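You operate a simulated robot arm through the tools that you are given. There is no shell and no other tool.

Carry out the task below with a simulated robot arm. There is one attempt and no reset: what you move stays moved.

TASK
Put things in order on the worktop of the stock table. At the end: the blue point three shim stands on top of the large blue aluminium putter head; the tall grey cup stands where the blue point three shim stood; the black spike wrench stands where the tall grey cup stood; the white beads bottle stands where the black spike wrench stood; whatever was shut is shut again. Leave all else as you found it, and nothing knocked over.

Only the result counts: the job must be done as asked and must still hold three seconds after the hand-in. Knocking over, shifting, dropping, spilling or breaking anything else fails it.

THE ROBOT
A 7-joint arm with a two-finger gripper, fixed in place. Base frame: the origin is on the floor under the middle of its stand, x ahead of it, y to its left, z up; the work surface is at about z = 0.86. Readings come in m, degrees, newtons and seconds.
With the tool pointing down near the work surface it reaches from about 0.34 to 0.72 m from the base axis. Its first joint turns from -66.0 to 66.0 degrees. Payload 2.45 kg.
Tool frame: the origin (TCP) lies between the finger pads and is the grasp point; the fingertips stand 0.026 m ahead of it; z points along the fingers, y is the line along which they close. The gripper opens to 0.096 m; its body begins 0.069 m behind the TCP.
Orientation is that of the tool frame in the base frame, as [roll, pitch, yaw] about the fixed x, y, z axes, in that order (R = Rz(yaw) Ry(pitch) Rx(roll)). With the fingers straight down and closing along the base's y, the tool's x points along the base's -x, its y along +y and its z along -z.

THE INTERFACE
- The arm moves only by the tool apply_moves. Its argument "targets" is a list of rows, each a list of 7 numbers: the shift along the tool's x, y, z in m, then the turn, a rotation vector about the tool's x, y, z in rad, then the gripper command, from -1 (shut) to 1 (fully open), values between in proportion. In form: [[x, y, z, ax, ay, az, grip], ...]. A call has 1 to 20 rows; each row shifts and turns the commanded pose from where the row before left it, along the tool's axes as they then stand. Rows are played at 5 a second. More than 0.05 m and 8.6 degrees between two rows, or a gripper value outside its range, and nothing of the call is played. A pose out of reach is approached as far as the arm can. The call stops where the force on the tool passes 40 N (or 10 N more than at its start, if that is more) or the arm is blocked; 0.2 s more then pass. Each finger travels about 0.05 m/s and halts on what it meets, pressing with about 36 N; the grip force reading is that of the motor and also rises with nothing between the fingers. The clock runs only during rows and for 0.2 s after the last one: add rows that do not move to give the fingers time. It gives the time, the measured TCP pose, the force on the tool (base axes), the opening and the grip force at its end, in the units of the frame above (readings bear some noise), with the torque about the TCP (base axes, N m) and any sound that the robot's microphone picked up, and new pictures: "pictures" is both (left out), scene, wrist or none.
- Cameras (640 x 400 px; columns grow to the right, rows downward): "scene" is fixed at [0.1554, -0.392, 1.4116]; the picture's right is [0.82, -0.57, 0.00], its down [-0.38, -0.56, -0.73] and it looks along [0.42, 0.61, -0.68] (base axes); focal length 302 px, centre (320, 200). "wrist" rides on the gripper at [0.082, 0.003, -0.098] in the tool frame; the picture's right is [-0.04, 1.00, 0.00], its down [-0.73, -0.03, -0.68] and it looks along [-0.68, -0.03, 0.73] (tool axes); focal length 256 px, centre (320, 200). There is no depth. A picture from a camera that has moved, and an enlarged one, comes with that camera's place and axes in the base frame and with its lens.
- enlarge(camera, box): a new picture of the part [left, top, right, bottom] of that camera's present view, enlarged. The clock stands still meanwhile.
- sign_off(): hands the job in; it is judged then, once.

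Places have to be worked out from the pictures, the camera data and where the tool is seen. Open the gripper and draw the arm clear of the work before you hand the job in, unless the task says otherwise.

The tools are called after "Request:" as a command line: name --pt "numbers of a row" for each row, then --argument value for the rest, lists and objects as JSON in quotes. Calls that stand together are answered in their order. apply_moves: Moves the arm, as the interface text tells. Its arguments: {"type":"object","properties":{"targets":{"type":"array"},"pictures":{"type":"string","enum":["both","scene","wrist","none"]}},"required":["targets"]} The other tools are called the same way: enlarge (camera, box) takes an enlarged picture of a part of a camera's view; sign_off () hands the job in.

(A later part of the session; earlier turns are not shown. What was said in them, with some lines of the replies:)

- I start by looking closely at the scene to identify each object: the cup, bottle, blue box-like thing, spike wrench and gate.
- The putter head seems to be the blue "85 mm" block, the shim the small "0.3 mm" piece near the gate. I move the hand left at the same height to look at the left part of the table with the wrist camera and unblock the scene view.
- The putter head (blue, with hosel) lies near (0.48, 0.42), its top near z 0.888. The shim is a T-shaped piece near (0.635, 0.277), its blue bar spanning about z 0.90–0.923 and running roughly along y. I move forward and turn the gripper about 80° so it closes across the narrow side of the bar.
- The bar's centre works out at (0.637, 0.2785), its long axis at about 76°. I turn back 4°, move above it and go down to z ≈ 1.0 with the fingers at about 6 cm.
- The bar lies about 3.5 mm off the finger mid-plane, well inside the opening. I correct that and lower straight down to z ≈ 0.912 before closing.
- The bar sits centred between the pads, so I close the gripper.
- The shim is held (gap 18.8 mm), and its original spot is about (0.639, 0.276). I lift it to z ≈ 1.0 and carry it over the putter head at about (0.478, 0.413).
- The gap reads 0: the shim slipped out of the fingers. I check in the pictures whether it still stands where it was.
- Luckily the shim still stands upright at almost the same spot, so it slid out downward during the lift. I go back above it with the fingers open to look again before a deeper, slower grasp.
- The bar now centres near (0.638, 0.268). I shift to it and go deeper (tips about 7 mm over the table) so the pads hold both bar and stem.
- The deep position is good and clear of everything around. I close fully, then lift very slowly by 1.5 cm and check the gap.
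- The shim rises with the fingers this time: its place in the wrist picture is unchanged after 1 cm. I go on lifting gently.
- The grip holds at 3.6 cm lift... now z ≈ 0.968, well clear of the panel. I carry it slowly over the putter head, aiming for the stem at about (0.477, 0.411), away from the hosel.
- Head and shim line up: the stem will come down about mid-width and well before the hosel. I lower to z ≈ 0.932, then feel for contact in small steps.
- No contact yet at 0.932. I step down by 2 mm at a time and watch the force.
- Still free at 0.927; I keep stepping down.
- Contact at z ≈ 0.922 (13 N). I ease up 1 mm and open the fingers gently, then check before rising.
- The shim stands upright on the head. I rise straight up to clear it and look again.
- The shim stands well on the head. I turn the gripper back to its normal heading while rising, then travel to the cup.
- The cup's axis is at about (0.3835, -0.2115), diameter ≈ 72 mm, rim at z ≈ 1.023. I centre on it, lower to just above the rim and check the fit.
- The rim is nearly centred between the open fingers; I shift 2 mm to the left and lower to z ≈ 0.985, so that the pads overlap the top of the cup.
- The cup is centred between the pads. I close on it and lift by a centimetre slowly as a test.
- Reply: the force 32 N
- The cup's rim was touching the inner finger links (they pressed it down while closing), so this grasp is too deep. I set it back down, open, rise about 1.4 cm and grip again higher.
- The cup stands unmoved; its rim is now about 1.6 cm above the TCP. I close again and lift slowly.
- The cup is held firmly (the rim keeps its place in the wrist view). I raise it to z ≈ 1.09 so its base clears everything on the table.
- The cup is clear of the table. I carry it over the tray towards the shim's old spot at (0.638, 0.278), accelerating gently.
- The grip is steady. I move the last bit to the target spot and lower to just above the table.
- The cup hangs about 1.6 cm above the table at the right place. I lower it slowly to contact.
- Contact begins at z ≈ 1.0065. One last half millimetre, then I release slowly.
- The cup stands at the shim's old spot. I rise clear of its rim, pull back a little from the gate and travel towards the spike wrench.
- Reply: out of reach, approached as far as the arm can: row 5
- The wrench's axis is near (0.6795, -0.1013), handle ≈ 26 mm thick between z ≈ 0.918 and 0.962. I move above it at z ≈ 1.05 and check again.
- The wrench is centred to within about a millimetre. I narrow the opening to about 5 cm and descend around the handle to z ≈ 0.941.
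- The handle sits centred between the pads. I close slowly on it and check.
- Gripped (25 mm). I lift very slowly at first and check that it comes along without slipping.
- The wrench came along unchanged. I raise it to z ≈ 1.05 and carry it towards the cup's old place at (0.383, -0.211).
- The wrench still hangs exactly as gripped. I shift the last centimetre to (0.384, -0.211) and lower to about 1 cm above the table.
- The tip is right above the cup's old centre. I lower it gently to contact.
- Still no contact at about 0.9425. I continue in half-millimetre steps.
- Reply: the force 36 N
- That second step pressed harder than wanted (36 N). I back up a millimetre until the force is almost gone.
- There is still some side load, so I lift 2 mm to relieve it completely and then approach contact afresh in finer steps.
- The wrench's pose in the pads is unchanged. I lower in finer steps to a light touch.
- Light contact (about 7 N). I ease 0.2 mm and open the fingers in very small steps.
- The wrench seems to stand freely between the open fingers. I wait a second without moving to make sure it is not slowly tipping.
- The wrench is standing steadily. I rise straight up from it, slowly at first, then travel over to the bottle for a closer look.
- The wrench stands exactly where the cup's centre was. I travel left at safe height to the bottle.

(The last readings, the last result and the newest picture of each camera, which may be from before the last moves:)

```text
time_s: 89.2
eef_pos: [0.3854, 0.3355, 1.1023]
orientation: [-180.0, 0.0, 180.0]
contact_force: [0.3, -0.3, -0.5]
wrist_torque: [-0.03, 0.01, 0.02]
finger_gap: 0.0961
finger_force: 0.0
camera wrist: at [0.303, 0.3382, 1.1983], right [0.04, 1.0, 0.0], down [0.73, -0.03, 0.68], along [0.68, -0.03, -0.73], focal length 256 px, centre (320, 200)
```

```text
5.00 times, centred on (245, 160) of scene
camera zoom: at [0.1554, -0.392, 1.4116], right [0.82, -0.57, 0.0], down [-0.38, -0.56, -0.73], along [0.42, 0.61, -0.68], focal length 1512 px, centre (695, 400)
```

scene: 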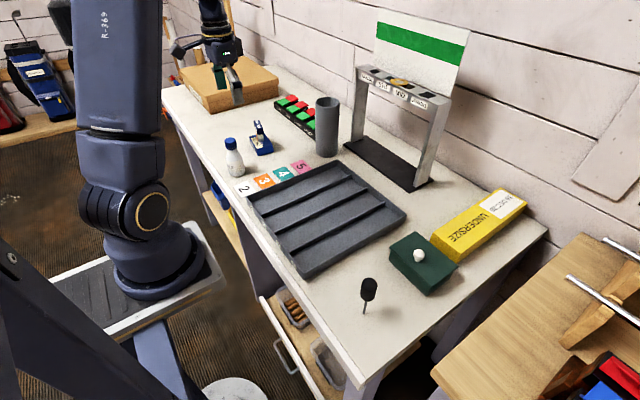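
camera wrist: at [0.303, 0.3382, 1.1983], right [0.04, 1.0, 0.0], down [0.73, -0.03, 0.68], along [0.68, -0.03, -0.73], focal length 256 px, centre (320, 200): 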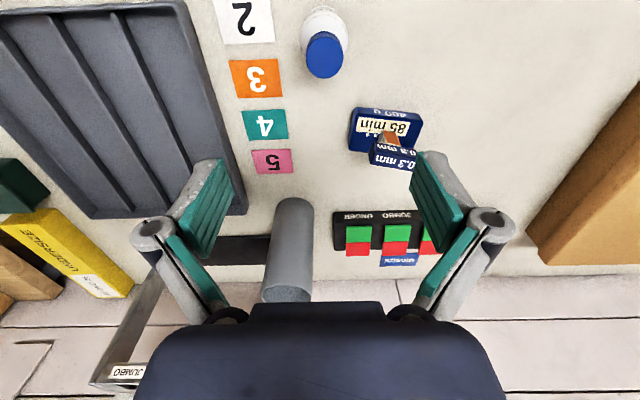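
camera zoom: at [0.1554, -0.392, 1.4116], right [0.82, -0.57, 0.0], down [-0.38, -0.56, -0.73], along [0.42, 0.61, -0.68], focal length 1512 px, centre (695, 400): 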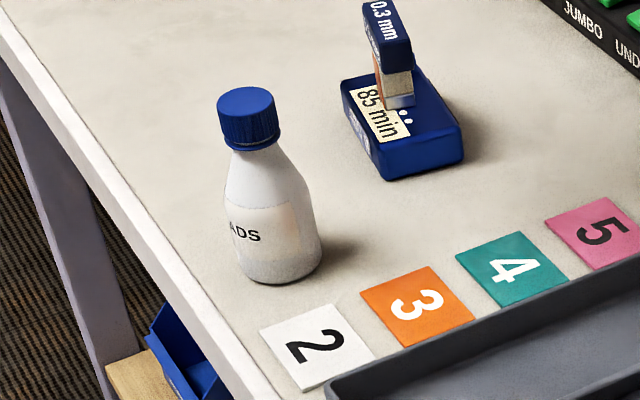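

The bottle's axis is near (0.361, 0.3395); cap top z ≈ 0.966, body ≈ 51 mm wide. I centre above it and lower to z ≈ 1.03 to verify alignment before going around the body.

Request:
apply_moves --pt "0.0125 0.0022 0.01 0 0 0 0.8" --pt "0.012 0.0021 0.02 0 0 0 0.6" --pt "0 0 0.02 0 0 0 0.6" --pt "0 0 0.02 0 0 0 0.6" --pt "0 0 0 0 0 0 0.6"

Request:
enlarge --camera "wrist" --box '[220, 40, 420, 200]'

Request:
enlarge --camera "scene" --box '[190, 80, 290, 200]'

```text
time_s: 90.4
eef_pos: [0.3609, 0.3401, 1.0315]
orientation: [-179.9, 0.1, 180.0]
contact_force: [0.1, -0.2, 0.1]
wrist_torque: [-0.01, 0.01, -0.04]
finger_gap: 0.0768
finger_force: 0.2
camera wrist: at [0.278, 0.3429, 1.1278], right [0.04, 1.0, 0.0], down [0.73, -0.03, 0.68], along [0.68, -0.03, -0.73], focal length 256 px, centre (320, 200)
```

scene: 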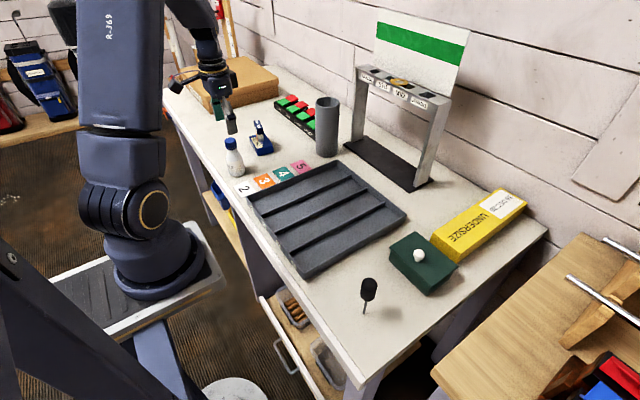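
wrist: 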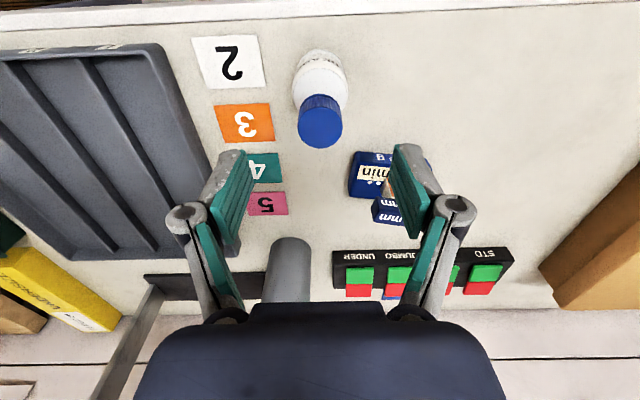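

```text
2.50 times, centred on (320, 120) of wrist
camera zoom: at [0.278, 0.3429, 1.1278], right [0.04, 1.0, 0.0], down [0.73, -0.03, 0.68], along [0.68, -0.03, -0.73], focal length 640 px, centre (320, 400)
```

zoom: 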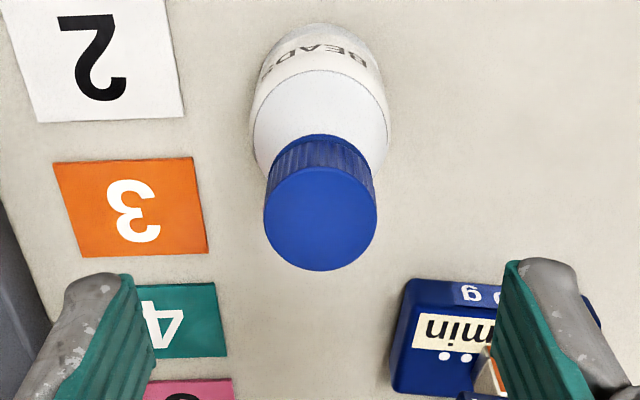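

```text
3.33 times, centred on (240, 140) of scene
camera zoom: at [0.1554, -0.392, 1.4116], right [0.82, -0.57, 0.0], down [-0.38, -0.56, -0.73], along [0.42, 0.61, -0.68], focal length 1008 px, centre (587, 400)
```

zoom: 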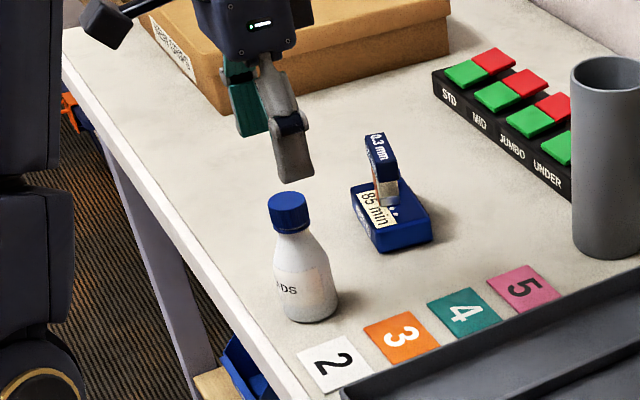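

The cap is centred to within a millimetre and the body is about 49 mm wide. I descend around the bottle to z ≈ 0.906.

Request:
apply_moves --pt "-0.001 0 0.02 0 0 0 0.5" --pt "0 0 0.03 0 0 0 0.5" --pt "0 0 0.03 0 0 0 0.5" --pt "0 0 0.02 0 0 0 0.5" --pt "0 0 0.014 0 0 0 0.5" --pt "0 0 0.01 0 0 0 0.5" --pt "0 0 0 0 0 0 0.5"

Request:
enlarge --camera "wrist" --box '[200, 60, 440, 300]'

Request:
enlarge --camera "scene" --box '[190, 100, 290, 200]'

```text
time_s: 92.0
eef_pos: [0.3627, 0.3408, 0.9072]
orientation: [-180.0, 0.0, -180.0]
contact_force: [0.1, 0.5, 0.7]
wrist_torque: [0.04, -0.02, 0.0]
finger_gap: 0.0718
finger_force: 0.0
camera wrist: at [0.2797, 0.3429, 1.0038], right [0.04, 1.0, 0.0], down [0.73, -0.03, 0.68], along [0.68, -0.03, -0.73], focal length 256 px, centre (320, 200)
```

scene: 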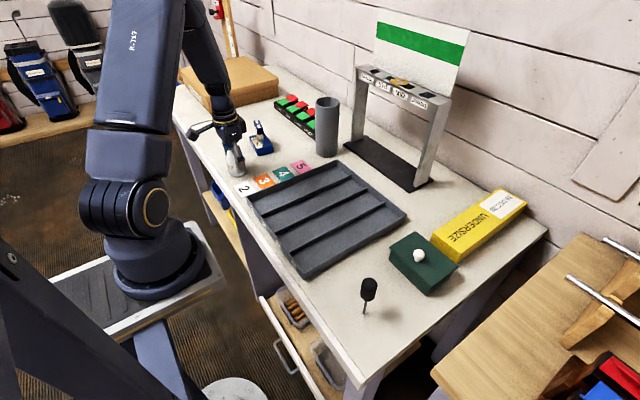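
wrist: 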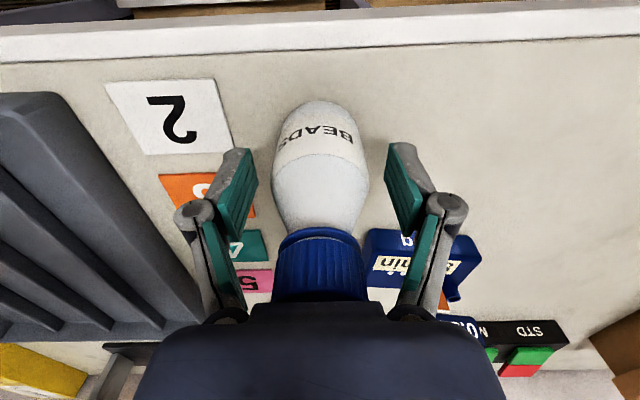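

```text
1.67 times, centred on (320, 180) of wrist
camera zoom: at [0.2797, 0.3429, 1.0038], right [0.04, 1.0, 0.0], down [0.73, -0.03, 0.68], along [0.68, -0.03, -0.73], focal length 427 px, centre (320, 233)
```

zoom: 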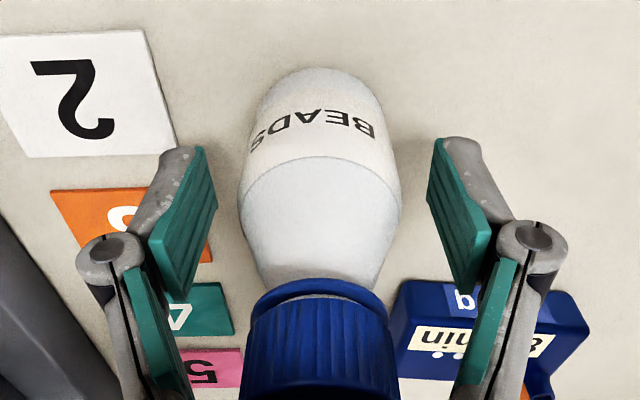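

```text
4.00 times, centred on (240, 150) of scene
camera zoom: at [0.1554, -0.392, 1.4116], right [0.82, -0.57, 0.0], down [-0.38, -0.56, -0.73], along [0.42, 0.61, -0.68], focal length 1209 px, centre (640, 400)
```

zoom: 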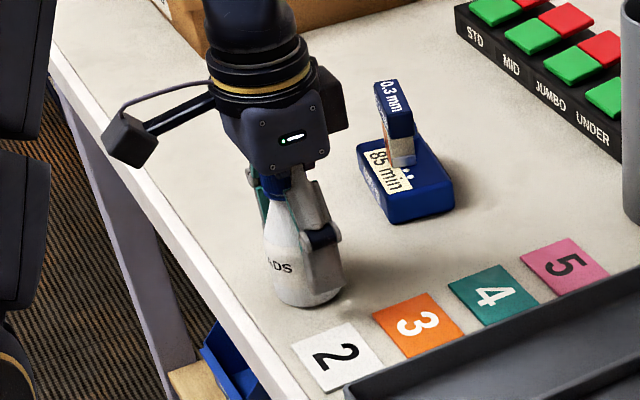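

The bottle is centred between the pads with the palm clear of the cap. I close slowly and check the forces.

Request:
apply_moves --pt "0 0 0 0 0 0 0.3" --pt "0 0 0 0 0 0 0.15" --pt "0 0 0 0 0 0 0.05" --pt "0 0 0 0 0 0 -0.1" --pt "0 0 0 0 0 0 -0.5" --pt "0 0 0 0 0 0 -1" --pt "0 0 0 0 0 0 -1" --pictures "wrist"

Request:
enlarge --camera "wrist" --box '[200, 60, 440, 300]'

```text
time_s: 93.6
eef_pos: [0.3624, 0.3402, 0.9074]
orientation: [-180.0, -0.1, 180.0]
contact_force: [-0.2, -0.5, 2.9]
wrist_torque: [0.0, 0.02, -0.02]
finger_gap: 0.0467
finger_force: 35.9
camera wrist: at [0.2797, 0.3429, 1.0042], right [0.04, 1.0, 0.0], down [0.73, -0.03, 0.68], along [0.68, -0.03, -0.73], focal length 256 px, centre (320, 200)
```

wrist: 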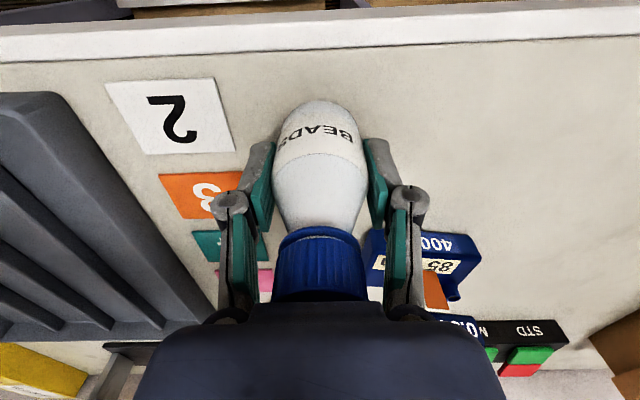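

```text
1.67 times, centred on (320, 180) of wrist
camera zoom: at [0.2797, 0.3429, 1.0042], right [0.04, 1.0, 0.0], down [0.73, -0.03, 0.68], along [0.68, -0.03, -0.73], focal length 427 px, centre (320, 233)
```

zoom: 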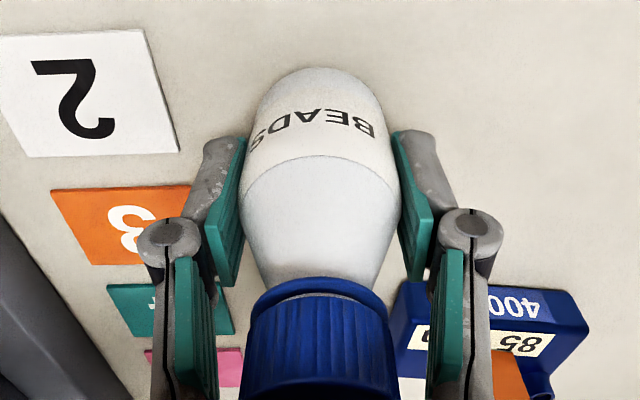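

Gripped at 46.7 mm on the body. I lift very slowly by about 1.5 cm and compare.

Request:
apply_moves --pt "0 0 -0.002 0 0 0 -1" --pt "0 0 -0.002 0 0 0 -1" --pt "0 0 -0.003 0 0 0 -1" --pt "0 0 -0.004 0 0 0 -1" --pt "0 0 -0.005 0 0 0 -1" --pt "0 0 0 0 0 0 -1"

Request:
enlarge --camera "wrist" --box '[200, 60, 440, 300]'

Request:
enlarge --camera "scene" --box '[190, 100, 290, 200]'

```text
time_s: 95.0
eef_pos: [0.3608, 0.3396, 0.9242]
orientation: [180.0, -0.1, -180.0]
contact_force: [-0.1, -0.2, -1.6]
wrist_torque: [-0.01, 0.0, -0.03]
finger_gap: 0.0463
finger_force: 35.8
camera wrist: at [0.2792, 0.3429, 1.0203], right [0.04, 1.0, 0.0], down [0.73, -0.03, 0.68], along [0.68, -0.03, -0.73], focal length 256 px, centre (320, 200)
```

scene: 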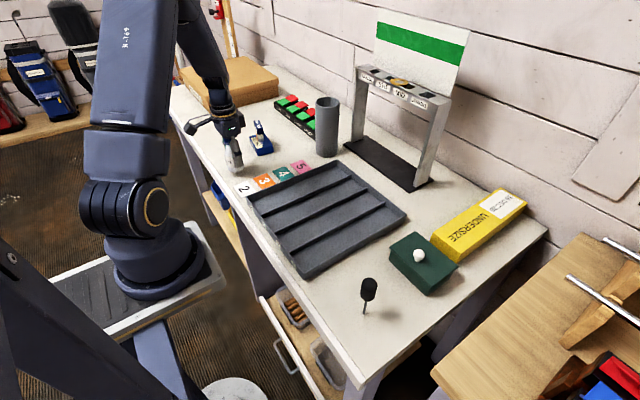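
wrist: 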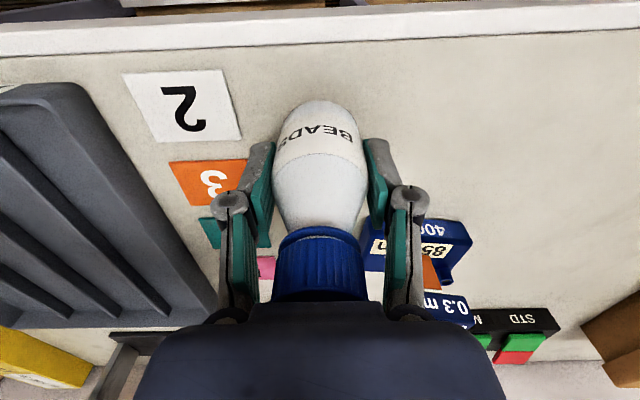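

```text
1.67 times, centred on (320, 180) of wrist
camera zoom: at [0.2792, 0.3429, 1.0203], right [0.04, 1.0, 0.0], down [0.73, -0.03, 0.68], along [0.68, -0.03, -0.73], focal length 427 px, centre (320, 233)
```

zoom: 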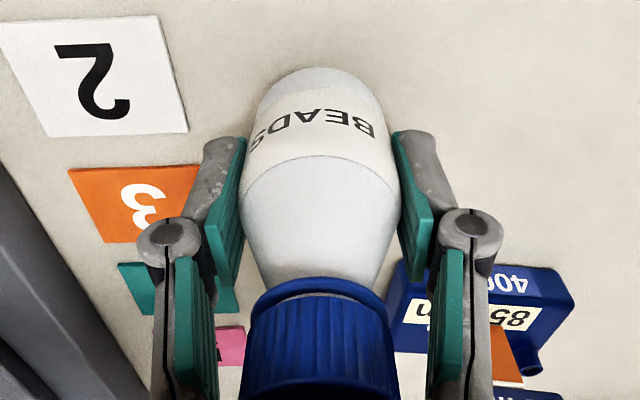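

```text
4.00 times, centred on (240, 150) of scene
camera zoom: at [0.1554, -0.392, 1.4116], right [0.82, -0.57, 0.0], down [-0.38, -0.56, -0.73], along [0.42, 0.61, -0.68], focal length 1209 px, centre (640, 400)
```

zoom: 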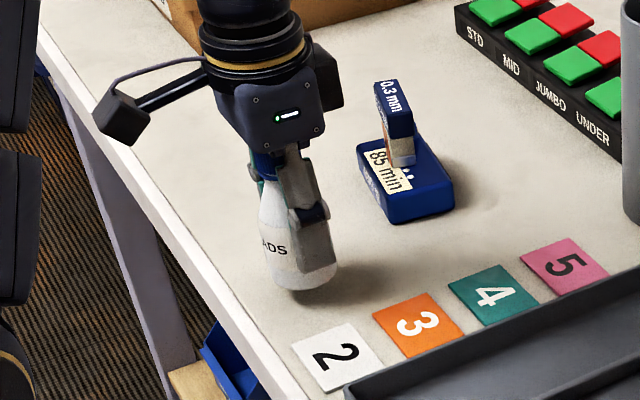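

The bottle came up unchanged. I raise it to z ≈ 1.02 and start carrying it across, aiming first for (0.60, -0.10) to stay well clear of the gate.

Request:
apply_moves --pt "0 0 -0.008 0 0 0 -1" --pt "0 0 -0.014 0 0 0 -1" --pt "0 0 -0.018 0 0 0 -1" --pt "0 0 -0.02 0 0 0 -1" --pt "0 0 -0.02 0 0 0 -1" --pt "0 0 -0.012 0 0 0 -1" --pt "0 0 -0.005 0 0 0 -1" --pt "-0.005 -0.009 0 0 0 0 -1" --pt "-0.009 -0.017 0 0 0 0 -1" --pt "-0.013 -0.024 0 0 0 0 -1" --pt "-0.015 -0.0277 0 0 0 0 -1" --pt "-0.015 -0.0277 0 0 0 0 -1" --pt "-0.015 -0.0277 0 0 0 0 -1" --pt "-0.015 -0.0277 0 0 0 0 -1" --pt "-0.015 -0.0277 0 0 0 0 -1" --pt "-0.015 -0.0277 0 0 0 0 -1" --pt "-0.015 -0.0277 0 0 0 0 -1" --pt "-0.01 -0.0185 0 0 0 0 -1" --pt "-0.006 -0.011 0 0 0 0 -1" --pt "0 0 0 0 0 0 -1"

Request:
enlarge --camera "wrist" --box '[200, 60, 440, 300]'

```text
time_s: 99.2
eef_pos: [0.5096, 0.0659, 1.0208]
orientation: [-180.0, 0.1, -179.9]
contact_force: [-1.3, -0.4, -1.7]
wrist_torque: [0.03, -0.02, 0.0]
finger_gap: 0.0465
finger_force: 35.6
camera wrist: at [0.4275, 0.069, 1.1171], right [0.04, 1.0, 0.0], down [0.73, -0.03, 0.68], along [0.68, -0.03, -0.73], focal length 256 px, centre (320, 200)
```

scene: 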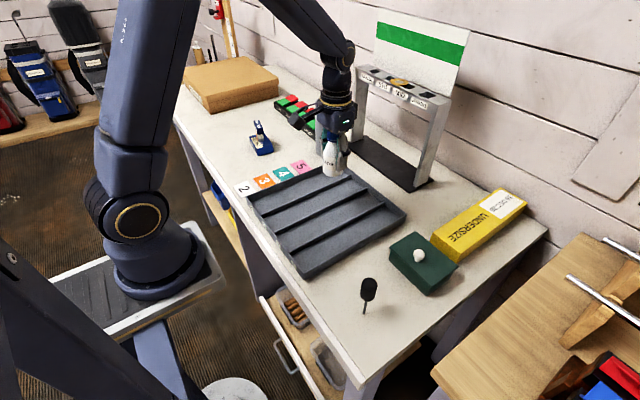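
wrist: 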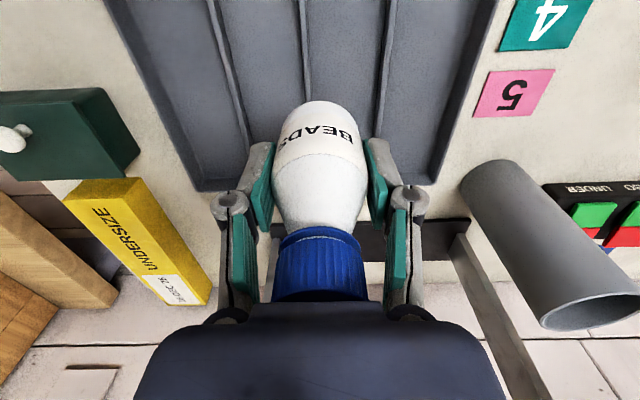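

```text
1.67 times, centred on (320, 180) of wrist
camera zoom: at [0.4275, 0.069, 1.1171], right [0.04, 1.0, 0.0], down [0.73, -0.03, 0.68], along [0.68, -0.03, -0.73], focal length 427 px, centre (320, 233)
```

zoom: 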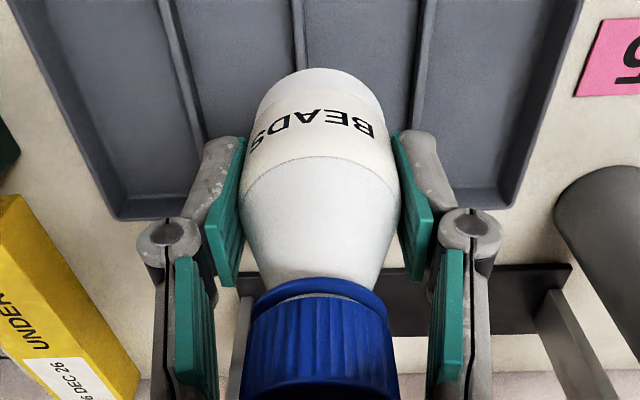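

The bottle is held steadily over the tray. I continue to (0.60, -0.10), then straight ahead to the wrench's old place at (0.680, -0.101).

Request:
apply_moves --pt "-0.008 -0.0147 0 0 0 0 -1" --pt "-0.013 -0.024 0 0 0 0 -1" --pt "-0.015 -0.0277 0 0 0 0 -1" --pt "-0.015 -0.0277 0 0 0 0 -1" --pt "-0.015 -0.0277 0 0 0 0 -1" --pt "-0.0135 -0.025 0 0 0 0 -1" --pt "-0.011 -0.0204 0 0 0 0 -1" --pt "-0.012 0 0 0 0 0 -1" --pt "-0.018 0 0 0 0 0 -1" --pt "-0.02 0 0 0 0 0 -1" --pt "-0.018 0 0 0 0 0 -1" --pt "-0.012 0 0 0 0 0 -1" --pt "0 0 0 0 0 0 -1" --pt "0 0 0 0 0 0 -1"

Request:
enlarge --camera "scene" --box '[370, 80, 530, 240]'

```text
time_s: 102.2
eef_pos: [0.6788, -0.101, 1.0203]
orientation: [179.9, 0.0, 180.0]
contact_force: [0.7, 0.7, -1.7]
wrist_torque: [-0.03, 0.0, 0.03]
finger_gap: 0.0466
finger_force: 35.9
camera wrist: at [0.5975, -0.0978, 1.1173], right [0.04, 1.0, 0.0], down [0.73, -0.03, 0.68], along [0.68, -0.03, -0.73], focal length 256 px, centre (320, 200)
```

scene: 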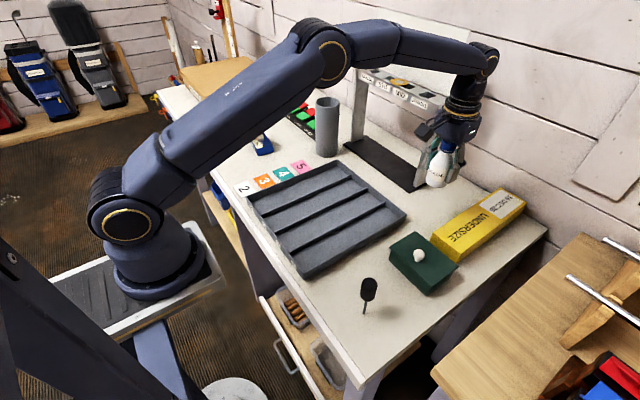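
wrist: 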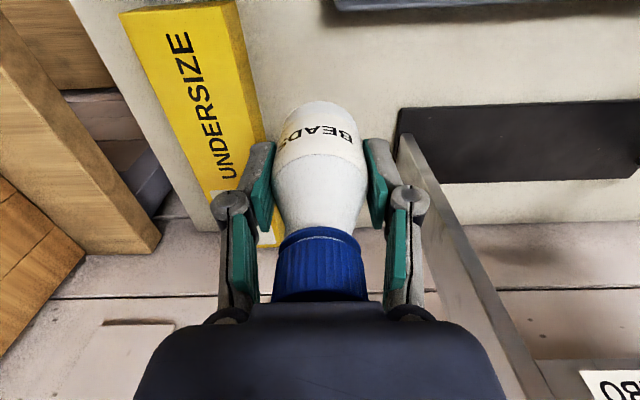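

```text
2.50 times, centred on (450, 160) of scene
camera zoom: at [0.1555, -0.392, 1.4115], right [0.82, -0.57, 0.0], down [-0.38, -0.56, -0.73], along [0.42, 0.61, -0.68], focal length 756 px, centre (-5, 300)
```

zoom: 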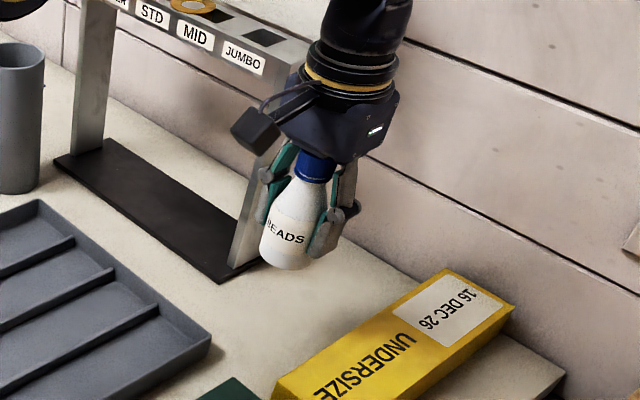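

The bottle hangs right over the spot. I lower it, slowing down near the yellow box height.

Request:
apply_moves --pt "0 0 0.01 0 0 0 -1" --pt "0 0 0.018 0 0 0 -1" --pt "0 0 0.02 0 0 0 -1" --pt "0 0 0.018 0 0 0 -1" --pt "0 0 0.012 0 0 0 -1" --pt "0 0 0 0 0 0 -1"

Request:
enlarge --camera "wrist" --box '[180, 60, 460, 300]'

Request:
enlarge --camera "scene" --box '[380, 120, 500, 240]'

```text
time_s: 103.6
eef_pos: [0.6795, -0.0994, 0.9416]
orientation: [180.0, 0.0, 180.0]
contact_force: [-0.1, 0.0, -2.2]
wrist_torque: [0.02, 0.02, 0.02]
finger_gap: 0.0464
finger_force: 35.7
camera wrist: at [0.5977, -0.097, 1.039], right [0.04, 1.0, 0.0], down [0.73, -0.03, 0.68], along [0.68, -0.03, -0.73], focal length 256 px, centre (320, 200)
```

scene: 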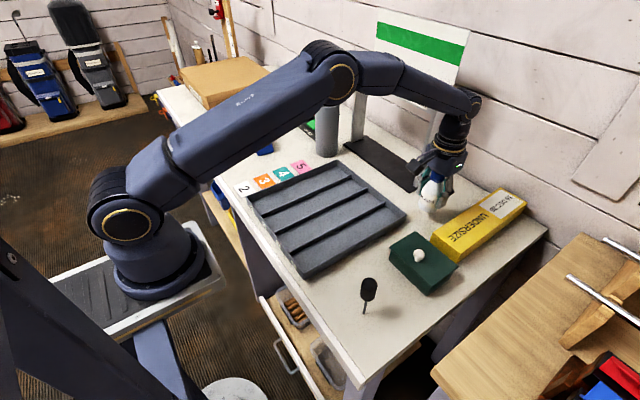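
wrist: 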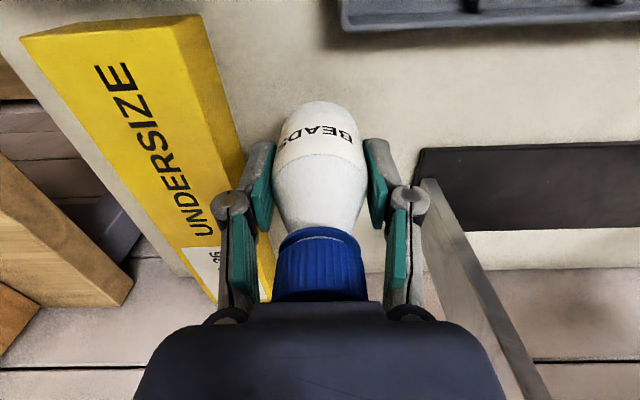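

```text
1.67 times, centred on (320, 180) of wrist
camera zoom: at [0.5977, -0.097, 1.039], right [0.04, 1.0, 0.0], down [0.73, -0.03, 0.68], along [0.68, -0.03, -0.73], focal length 427 px, centre (320, 233)
```

zoom: 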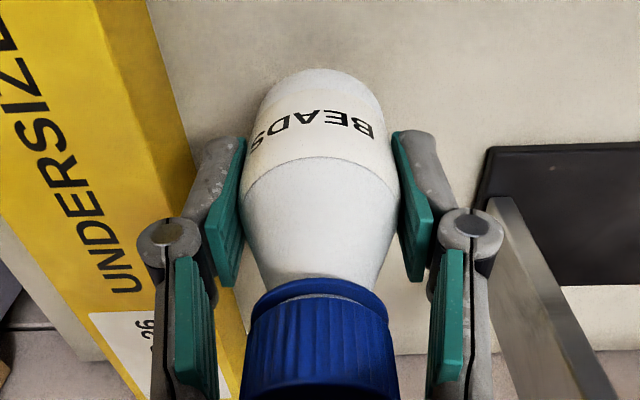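

```text
3.33 times, centred on (440, 180) of scene
camera zoom: at [0.1554, -0.392, 1.4115], right [0.82, -0.57, 0.0], down [-0.38, -0.56, -0.73], along [0.42, 0.61, -0.68], focal length 1008 px, centre (-80, 267)
```

zoom: 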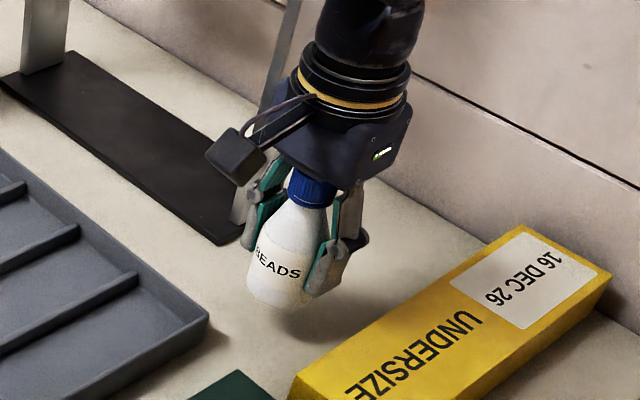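

There is more than 1 cm between the left finger and the yellow box. I lower on to about 0.911 and then feel for contact.

Request:
apply_moves --pt "0 0 0.01 0 0 0 -1" --pt "0 0 0.01 0 0 0 -1" --pt "0 0 0.006 0 0 0 -1" --pt "0 0 0.004 0 0 0 -1" --pt "0 0 0 0 0 0 -1" --pictures "none"

Request:
apply_moves --pt "0 0 0.001 0 0 0 -1" --pt "0 0 0.001 0 0 0 -1" --pt "0 0 0 0 0 0 -1" --pictures "none"

```text
time_s: 104.8
eef_pos: [0.6791, -0.1003, 0.9126]
orientation: [-180.0, 0.1, 180.0]
contact_force: [0.0, 0.2, -0.6]
wrist_torque: [-0.01, 0.01, -0.03]
finger_gap: 0.0464
finger_force: 36.3
```

```text
time_s: 105.6
eef_pos: [0.6795, -0.1015, 0.9108]
orientation: [180.0, -0.1, 179.9]
contact_force: [0.3, -0.5, -1.0]
wrist_torque: [0.04, 0.01, 0.04]
finger_gap: 0.0464
finger_force: 36.2
```

Still free at about 0.910; I step down by fractions of a millimetre.

Request:
apply_moves --pt "0 0 0.001 0 0 0 -1" --pt "0 0 0.001 0 0 0 -1" --pt "0 0 0 0 0 0 -1" --pictures "none"

```text
time_s: 106.4
eef_pos: [0.6791, -0.1007, 0.9093]
orientation: [179.9, 0.0, -180.0]
contact_force: [-0.1, 0.3, -1.3]
wrist_torque: [0.0, 0.0, -0.02]
finger_gap: 0.0466
finger_force: 35.9
```

Request:
apply_moves --pt "0 0 0.0008 0 0 0 -1" --pt "0 0 0 0 0 0 -1" --pictures "none"

```text
time_s: 107.0
eef_pos: [0.6799, -0.1006, 0.9081]
orientation: [-180.0, -0.1, -180.0]
contact_force: [0.7, -0.4, -0.5]
wrist_torque: [0.02, 0.0, -0.01]
finger_gap: 0.0464
finger_force: 36.0
```

Request:
apply_moves --pt "0 0 0.0006 0 0 0 -1" --pt "0 0 0 0 0 0 -1" --pictures "none"

```text
time_s: 107.6
eef_pos: [0.6795, -0.1007, 0.9061]
orientation: [-179.9, -0.1, -179.9]
contact_force: [-2.2, 0.8, 4.4]
wrist_torque: [0.04, 0.08, -0.01]
finger_gap: 0.0462
finger_force: 35.7
```

The bottle's base touches (4 N). I release slowly, opening only to about 6 cm to stay clear of the yellow box.

Request:
apply_moves --pt "0 0 0 0 0 0 -0.2" --pt "0 0 0 0 0 0 -0.04" --pt "0 0 0 0 0 0 0.0" --pt "0 0 0 0 0 0 0.05" --pt "0 0 0 0 0 0 0.12" --pt "0 0 0 0 0 0 0.2" --pt "0 0 0 0 0 0 0.25" --pt "0 0 0 0 0 0 0.25"

Request:
enlarge --camera "wrist" --box '[180, 60, 460, 300]'

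Request:
enlarge --camera "scene" --box '[380, 120, 500, 240]'

```text
time_s: 109.4
eef_pos: [0.681, -0.1001, 0.9069]
orientation: [-180.0, 0.0, 180.0]
contact_force: [-1.1, 0.9, 0.5]
wrist_torque: [-0.02, -0.04, -0.03]
finger_gap: 0.0601
finger_force: 0.1
camera wrist: at [0.5979, -0.0979, 1.0037], right [0.04, 1.0, 0.0], down [0.73, -0.03, 0.68], along [0.68, -0.03, -0.73], focal length 256 px, centre (320, 200)
```

scene: 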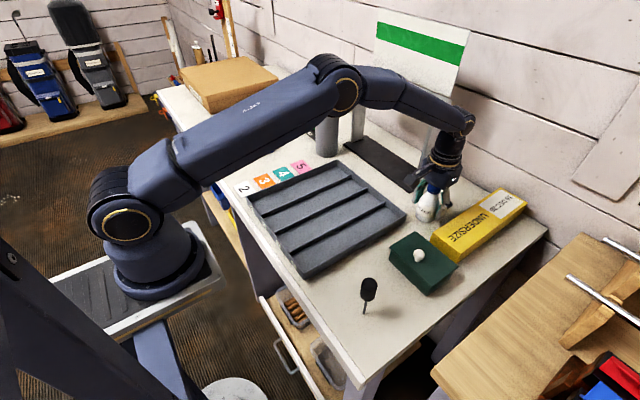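
wrist: 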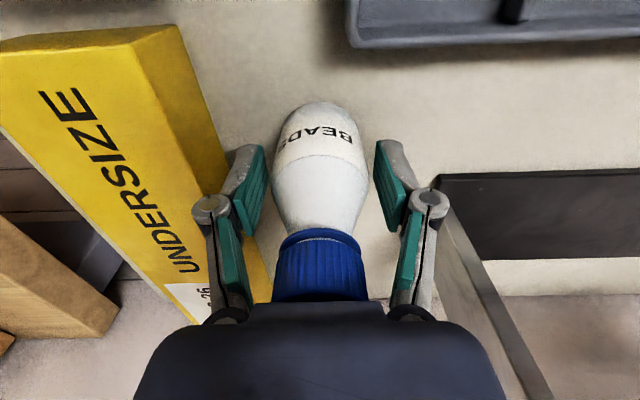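

```text
1.67 times, centred on (320, 180) of wrist
camera zoom: at [0.5979, -0.0979, 1.0037], right [0.04, 1.0, 0.0], down [0.73, -0.03, 0.68], along [0.68, -0.03, -0.73], focal length 427 px, centre (320, 233)
```

zoom: 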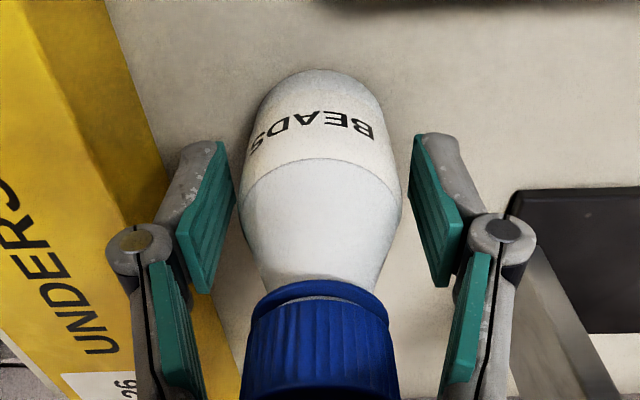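

```text
3.33 times, centred on (440, 180) of scene
camera zoom: at [0.1554, -0.392, 1.4115], right [0.82, -0.57, 0.0], down [-0.38, -0.56, -0.73], along [0.42, 0.61, -0.68], focal length 1008 px, centre (-80, 267)
```

zoom: 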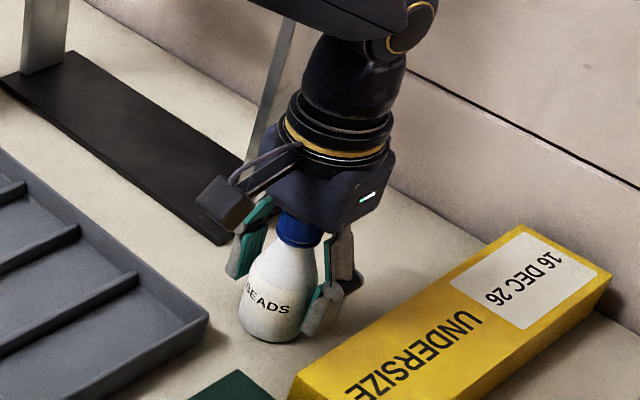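

The bottle is free and upright, and the yellow box has not moved. I rise straight up until the fingertips clear the cap.

Request:
apply_moves --pt "0 0 -0.006 0 0 0 0.25" --pt "0 0 -0.012 0 0 0 0.25" --pt "0 0 -0.02 0 0 0 0.25" --pt "0 0 -0.025 0 0 0 0.25" --pt "0 0 -0.03 0 0 0 0.25" --pt "0 0 -0.03 0 0 0 0.25" --pt "0 0 0 0 0 0 0.25"

Request:
enlarge --camera "scene" --box '[380, 120, 500, 240]'

```text
time_s: 111.0
eef_pos: [0.6796, -0.1019, 1.0287]
orientation: [180.0, 0.0, 179.9]
contact_force: [0.5, -0.7, 0.1]
wrist_torque: [-0.02, -0.01, -0.01]
finger_gap: 0.0601
finger_force: 0.1
camera wrist: at [0.5984, -0.0982, 1.1266], right [0.04, 1.0, 0.0], down [0.73, -0.03, 0.68], along [0.68, -0.03, -0.73], focal length 256 px, centre (320, 200)
```

scene: 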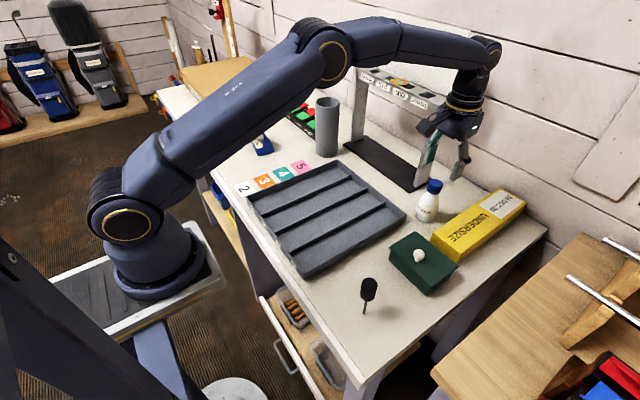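
wrist: 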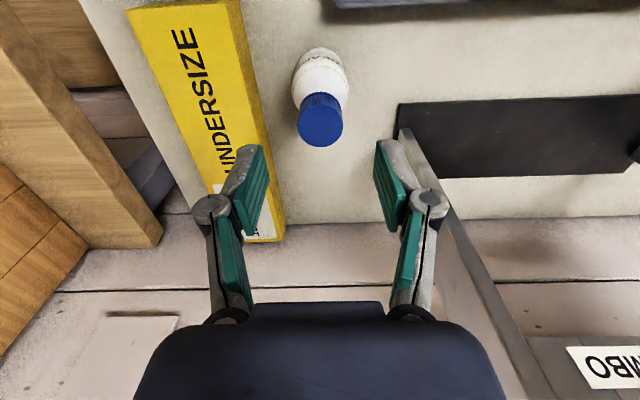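

```text
3.33 times, centred on (440, 180) of scene
camera zoom: at [0.1554, -0.392, 1.4116], right [0.82, -0.57, 0.0], down [-0.38, -0.56, -0.73], along [0.42, 0.61, -0.68], focal length 1008 px, centre (-80, 267)
```

zoom: 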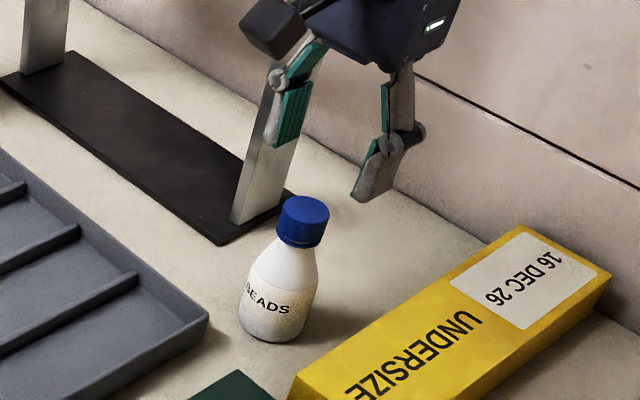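

The bottle stands at the wrench's old spot. I draw the arm back and up to its starting place with the gripper open for a final overall check.

Request:
apply_moves --pt "0.02 0 -0.005 0 0 0 0.5" --pt "0.035 0.005 -0.01 0 0 0 0.8" --pt "0.04 0.01 -0.015 0 0 0 1" --pt "0.04 0.015 -0.02 0 0 0 1" --pt "0.04 0.015 -0.02 0 0 0 1" --pt "0.04 0.015 -0.02 0 0 0 1" --pt "0.04 0.015 -0.02 0 0 0 1" --pt "0.03 0.015 -0.02 0 0 0 1" --pt "0.02 0.01 -0.02 0 0 0 1" --pt "0 0 0 0 0 0 1"

Request:
enlarge --camera "scene" --box '[320, 40, 560, 340]'

Request:
enlarge --camera "wrist" --box '[0, 0, 640, 400]'

```text
time_s: 113.2
eef_pos: [0.374, -0.0023, 1.1815]
orientation: [-180.0, 0.1, -180.0]
contact_force: [-0.9, -0.4, 0.6]
wrist_torque: [0.05, 0.01, -0.03]
finger_gap: 0.0961
finger_force: 0.0
camera wrist: at [0.2923, 0.0016, 1.2772], right [0.04, 1.0, 0.0], down [0.73, -0.03, 0.68], along [0.68, -0.03, -0.73], focal length 256 px, centre (320, 200)
```

scene: 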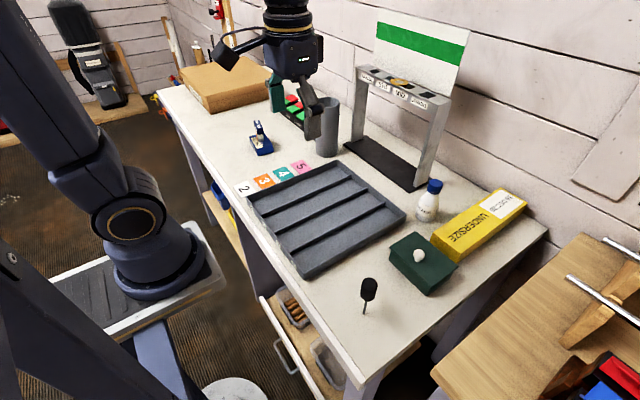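
wrist: 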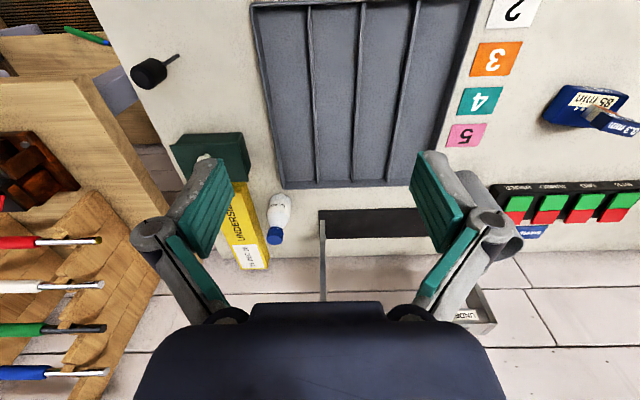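

```text
1.33 times, centred on (440, 190) of scene
camera zoom: at [0.1554, -0.392, 1.4116], right [0.82, -0.57, 0.0], down [-0.38, -0.56, -0.73], along [0.42, 0.61, -0.68], focal length 403 px, centre (160, 213)
```

zoom: 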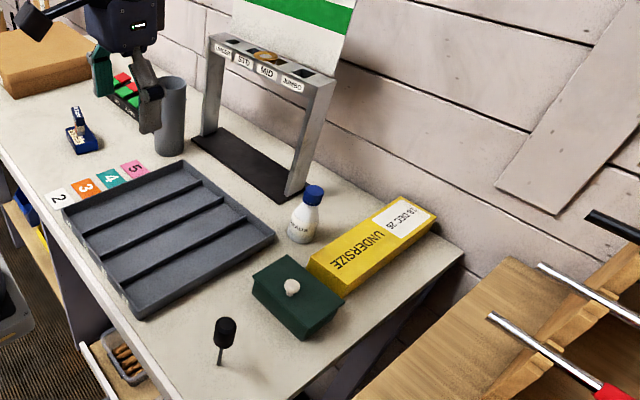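

```text
1.00 times, centred on (320, 200) of wrist (not enlarged: the box is as wide or as high as the picture)
camera zoom: at [0.2923, 0.0016, 1.2772], right [0.04, 1.0, 0.0], down [0.73, -0.03, 0.68], along [0.68, -0.03, -0.73], focal length 256 px, centre (320, 200)
```

zoom: 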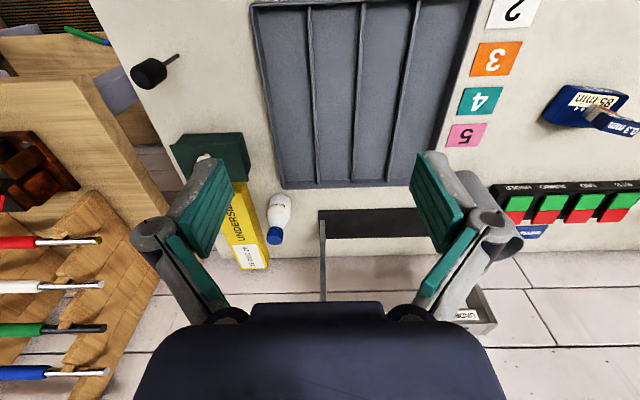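

Request:
enlarge --camera "scene" --box '[230, 80, 360, 200]'

Request:
enlarge --camera "wrist" --box '[520, 60, 640, 150]'

```text
3.33 times, centred on (295, 140) of scene
camera zoom: at [0.1554, -0.392, 1.4116], right [0.82, -0.57, 0.0], down [-0.38, -0.56, -0.73], along [0.42, 0.61, -0.68], focal length 1008 px, centre (403, 400)
```

zoom: 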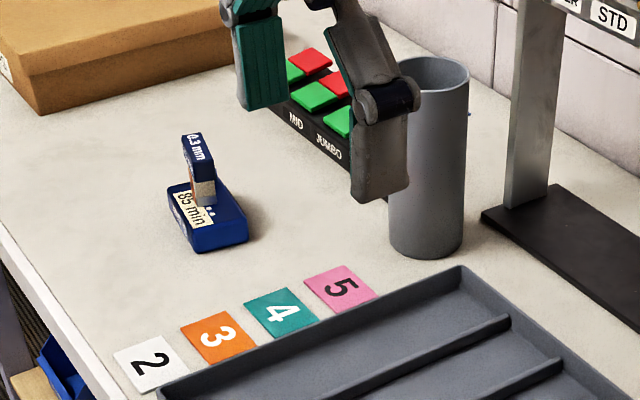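

```text
4.44 times, centred on (580, 105) of wrist
camera zoom: at [0.2923, 0.0016, 1.2772], right [0.04, 1.0, 0.0], down [0.73, -0.03, 0.68], along [0.68, -0.03, -0.73], focal length 1138 px, centre (-836, 622)
```

zoom: 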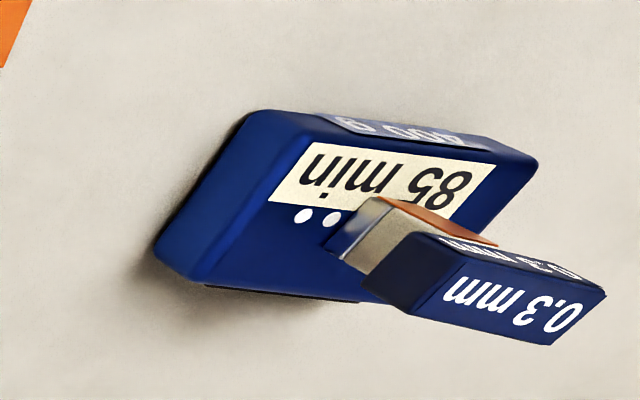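

All four objects stand where they belong, and everything else, including the closed green box, looks as it was. The arm is clear with its gripper open, so I hand the job in.

Request:
sign_off

```text
The job is handed in.
```

All four moves are done and the job is handed in; I have not seen the result of the judging.

- **Blue 0.3 mm shim:** it stands upright on top of the blue putter head, beside the hosel. I took the putter head to be the blue block marked "85 min" and "400 g", the only one I saw on the table.
- **Tall grey cup:** it stands where the shim stood.
- **Black spike wrench:** it stands upright where the cup stood. It was still standing when I backed the arm away.
- **White beads bottle:** it stands where the wrench stood.

The shim slipped out of the fingers on the first lift. It stayed upright and moved only a few millimetres, and a deeper grip then held it.

I did not open anything: the green box stayed shut. In the final pictures nothing else looked moved or knocked over. The arm is back at its starting position with the gripper open.
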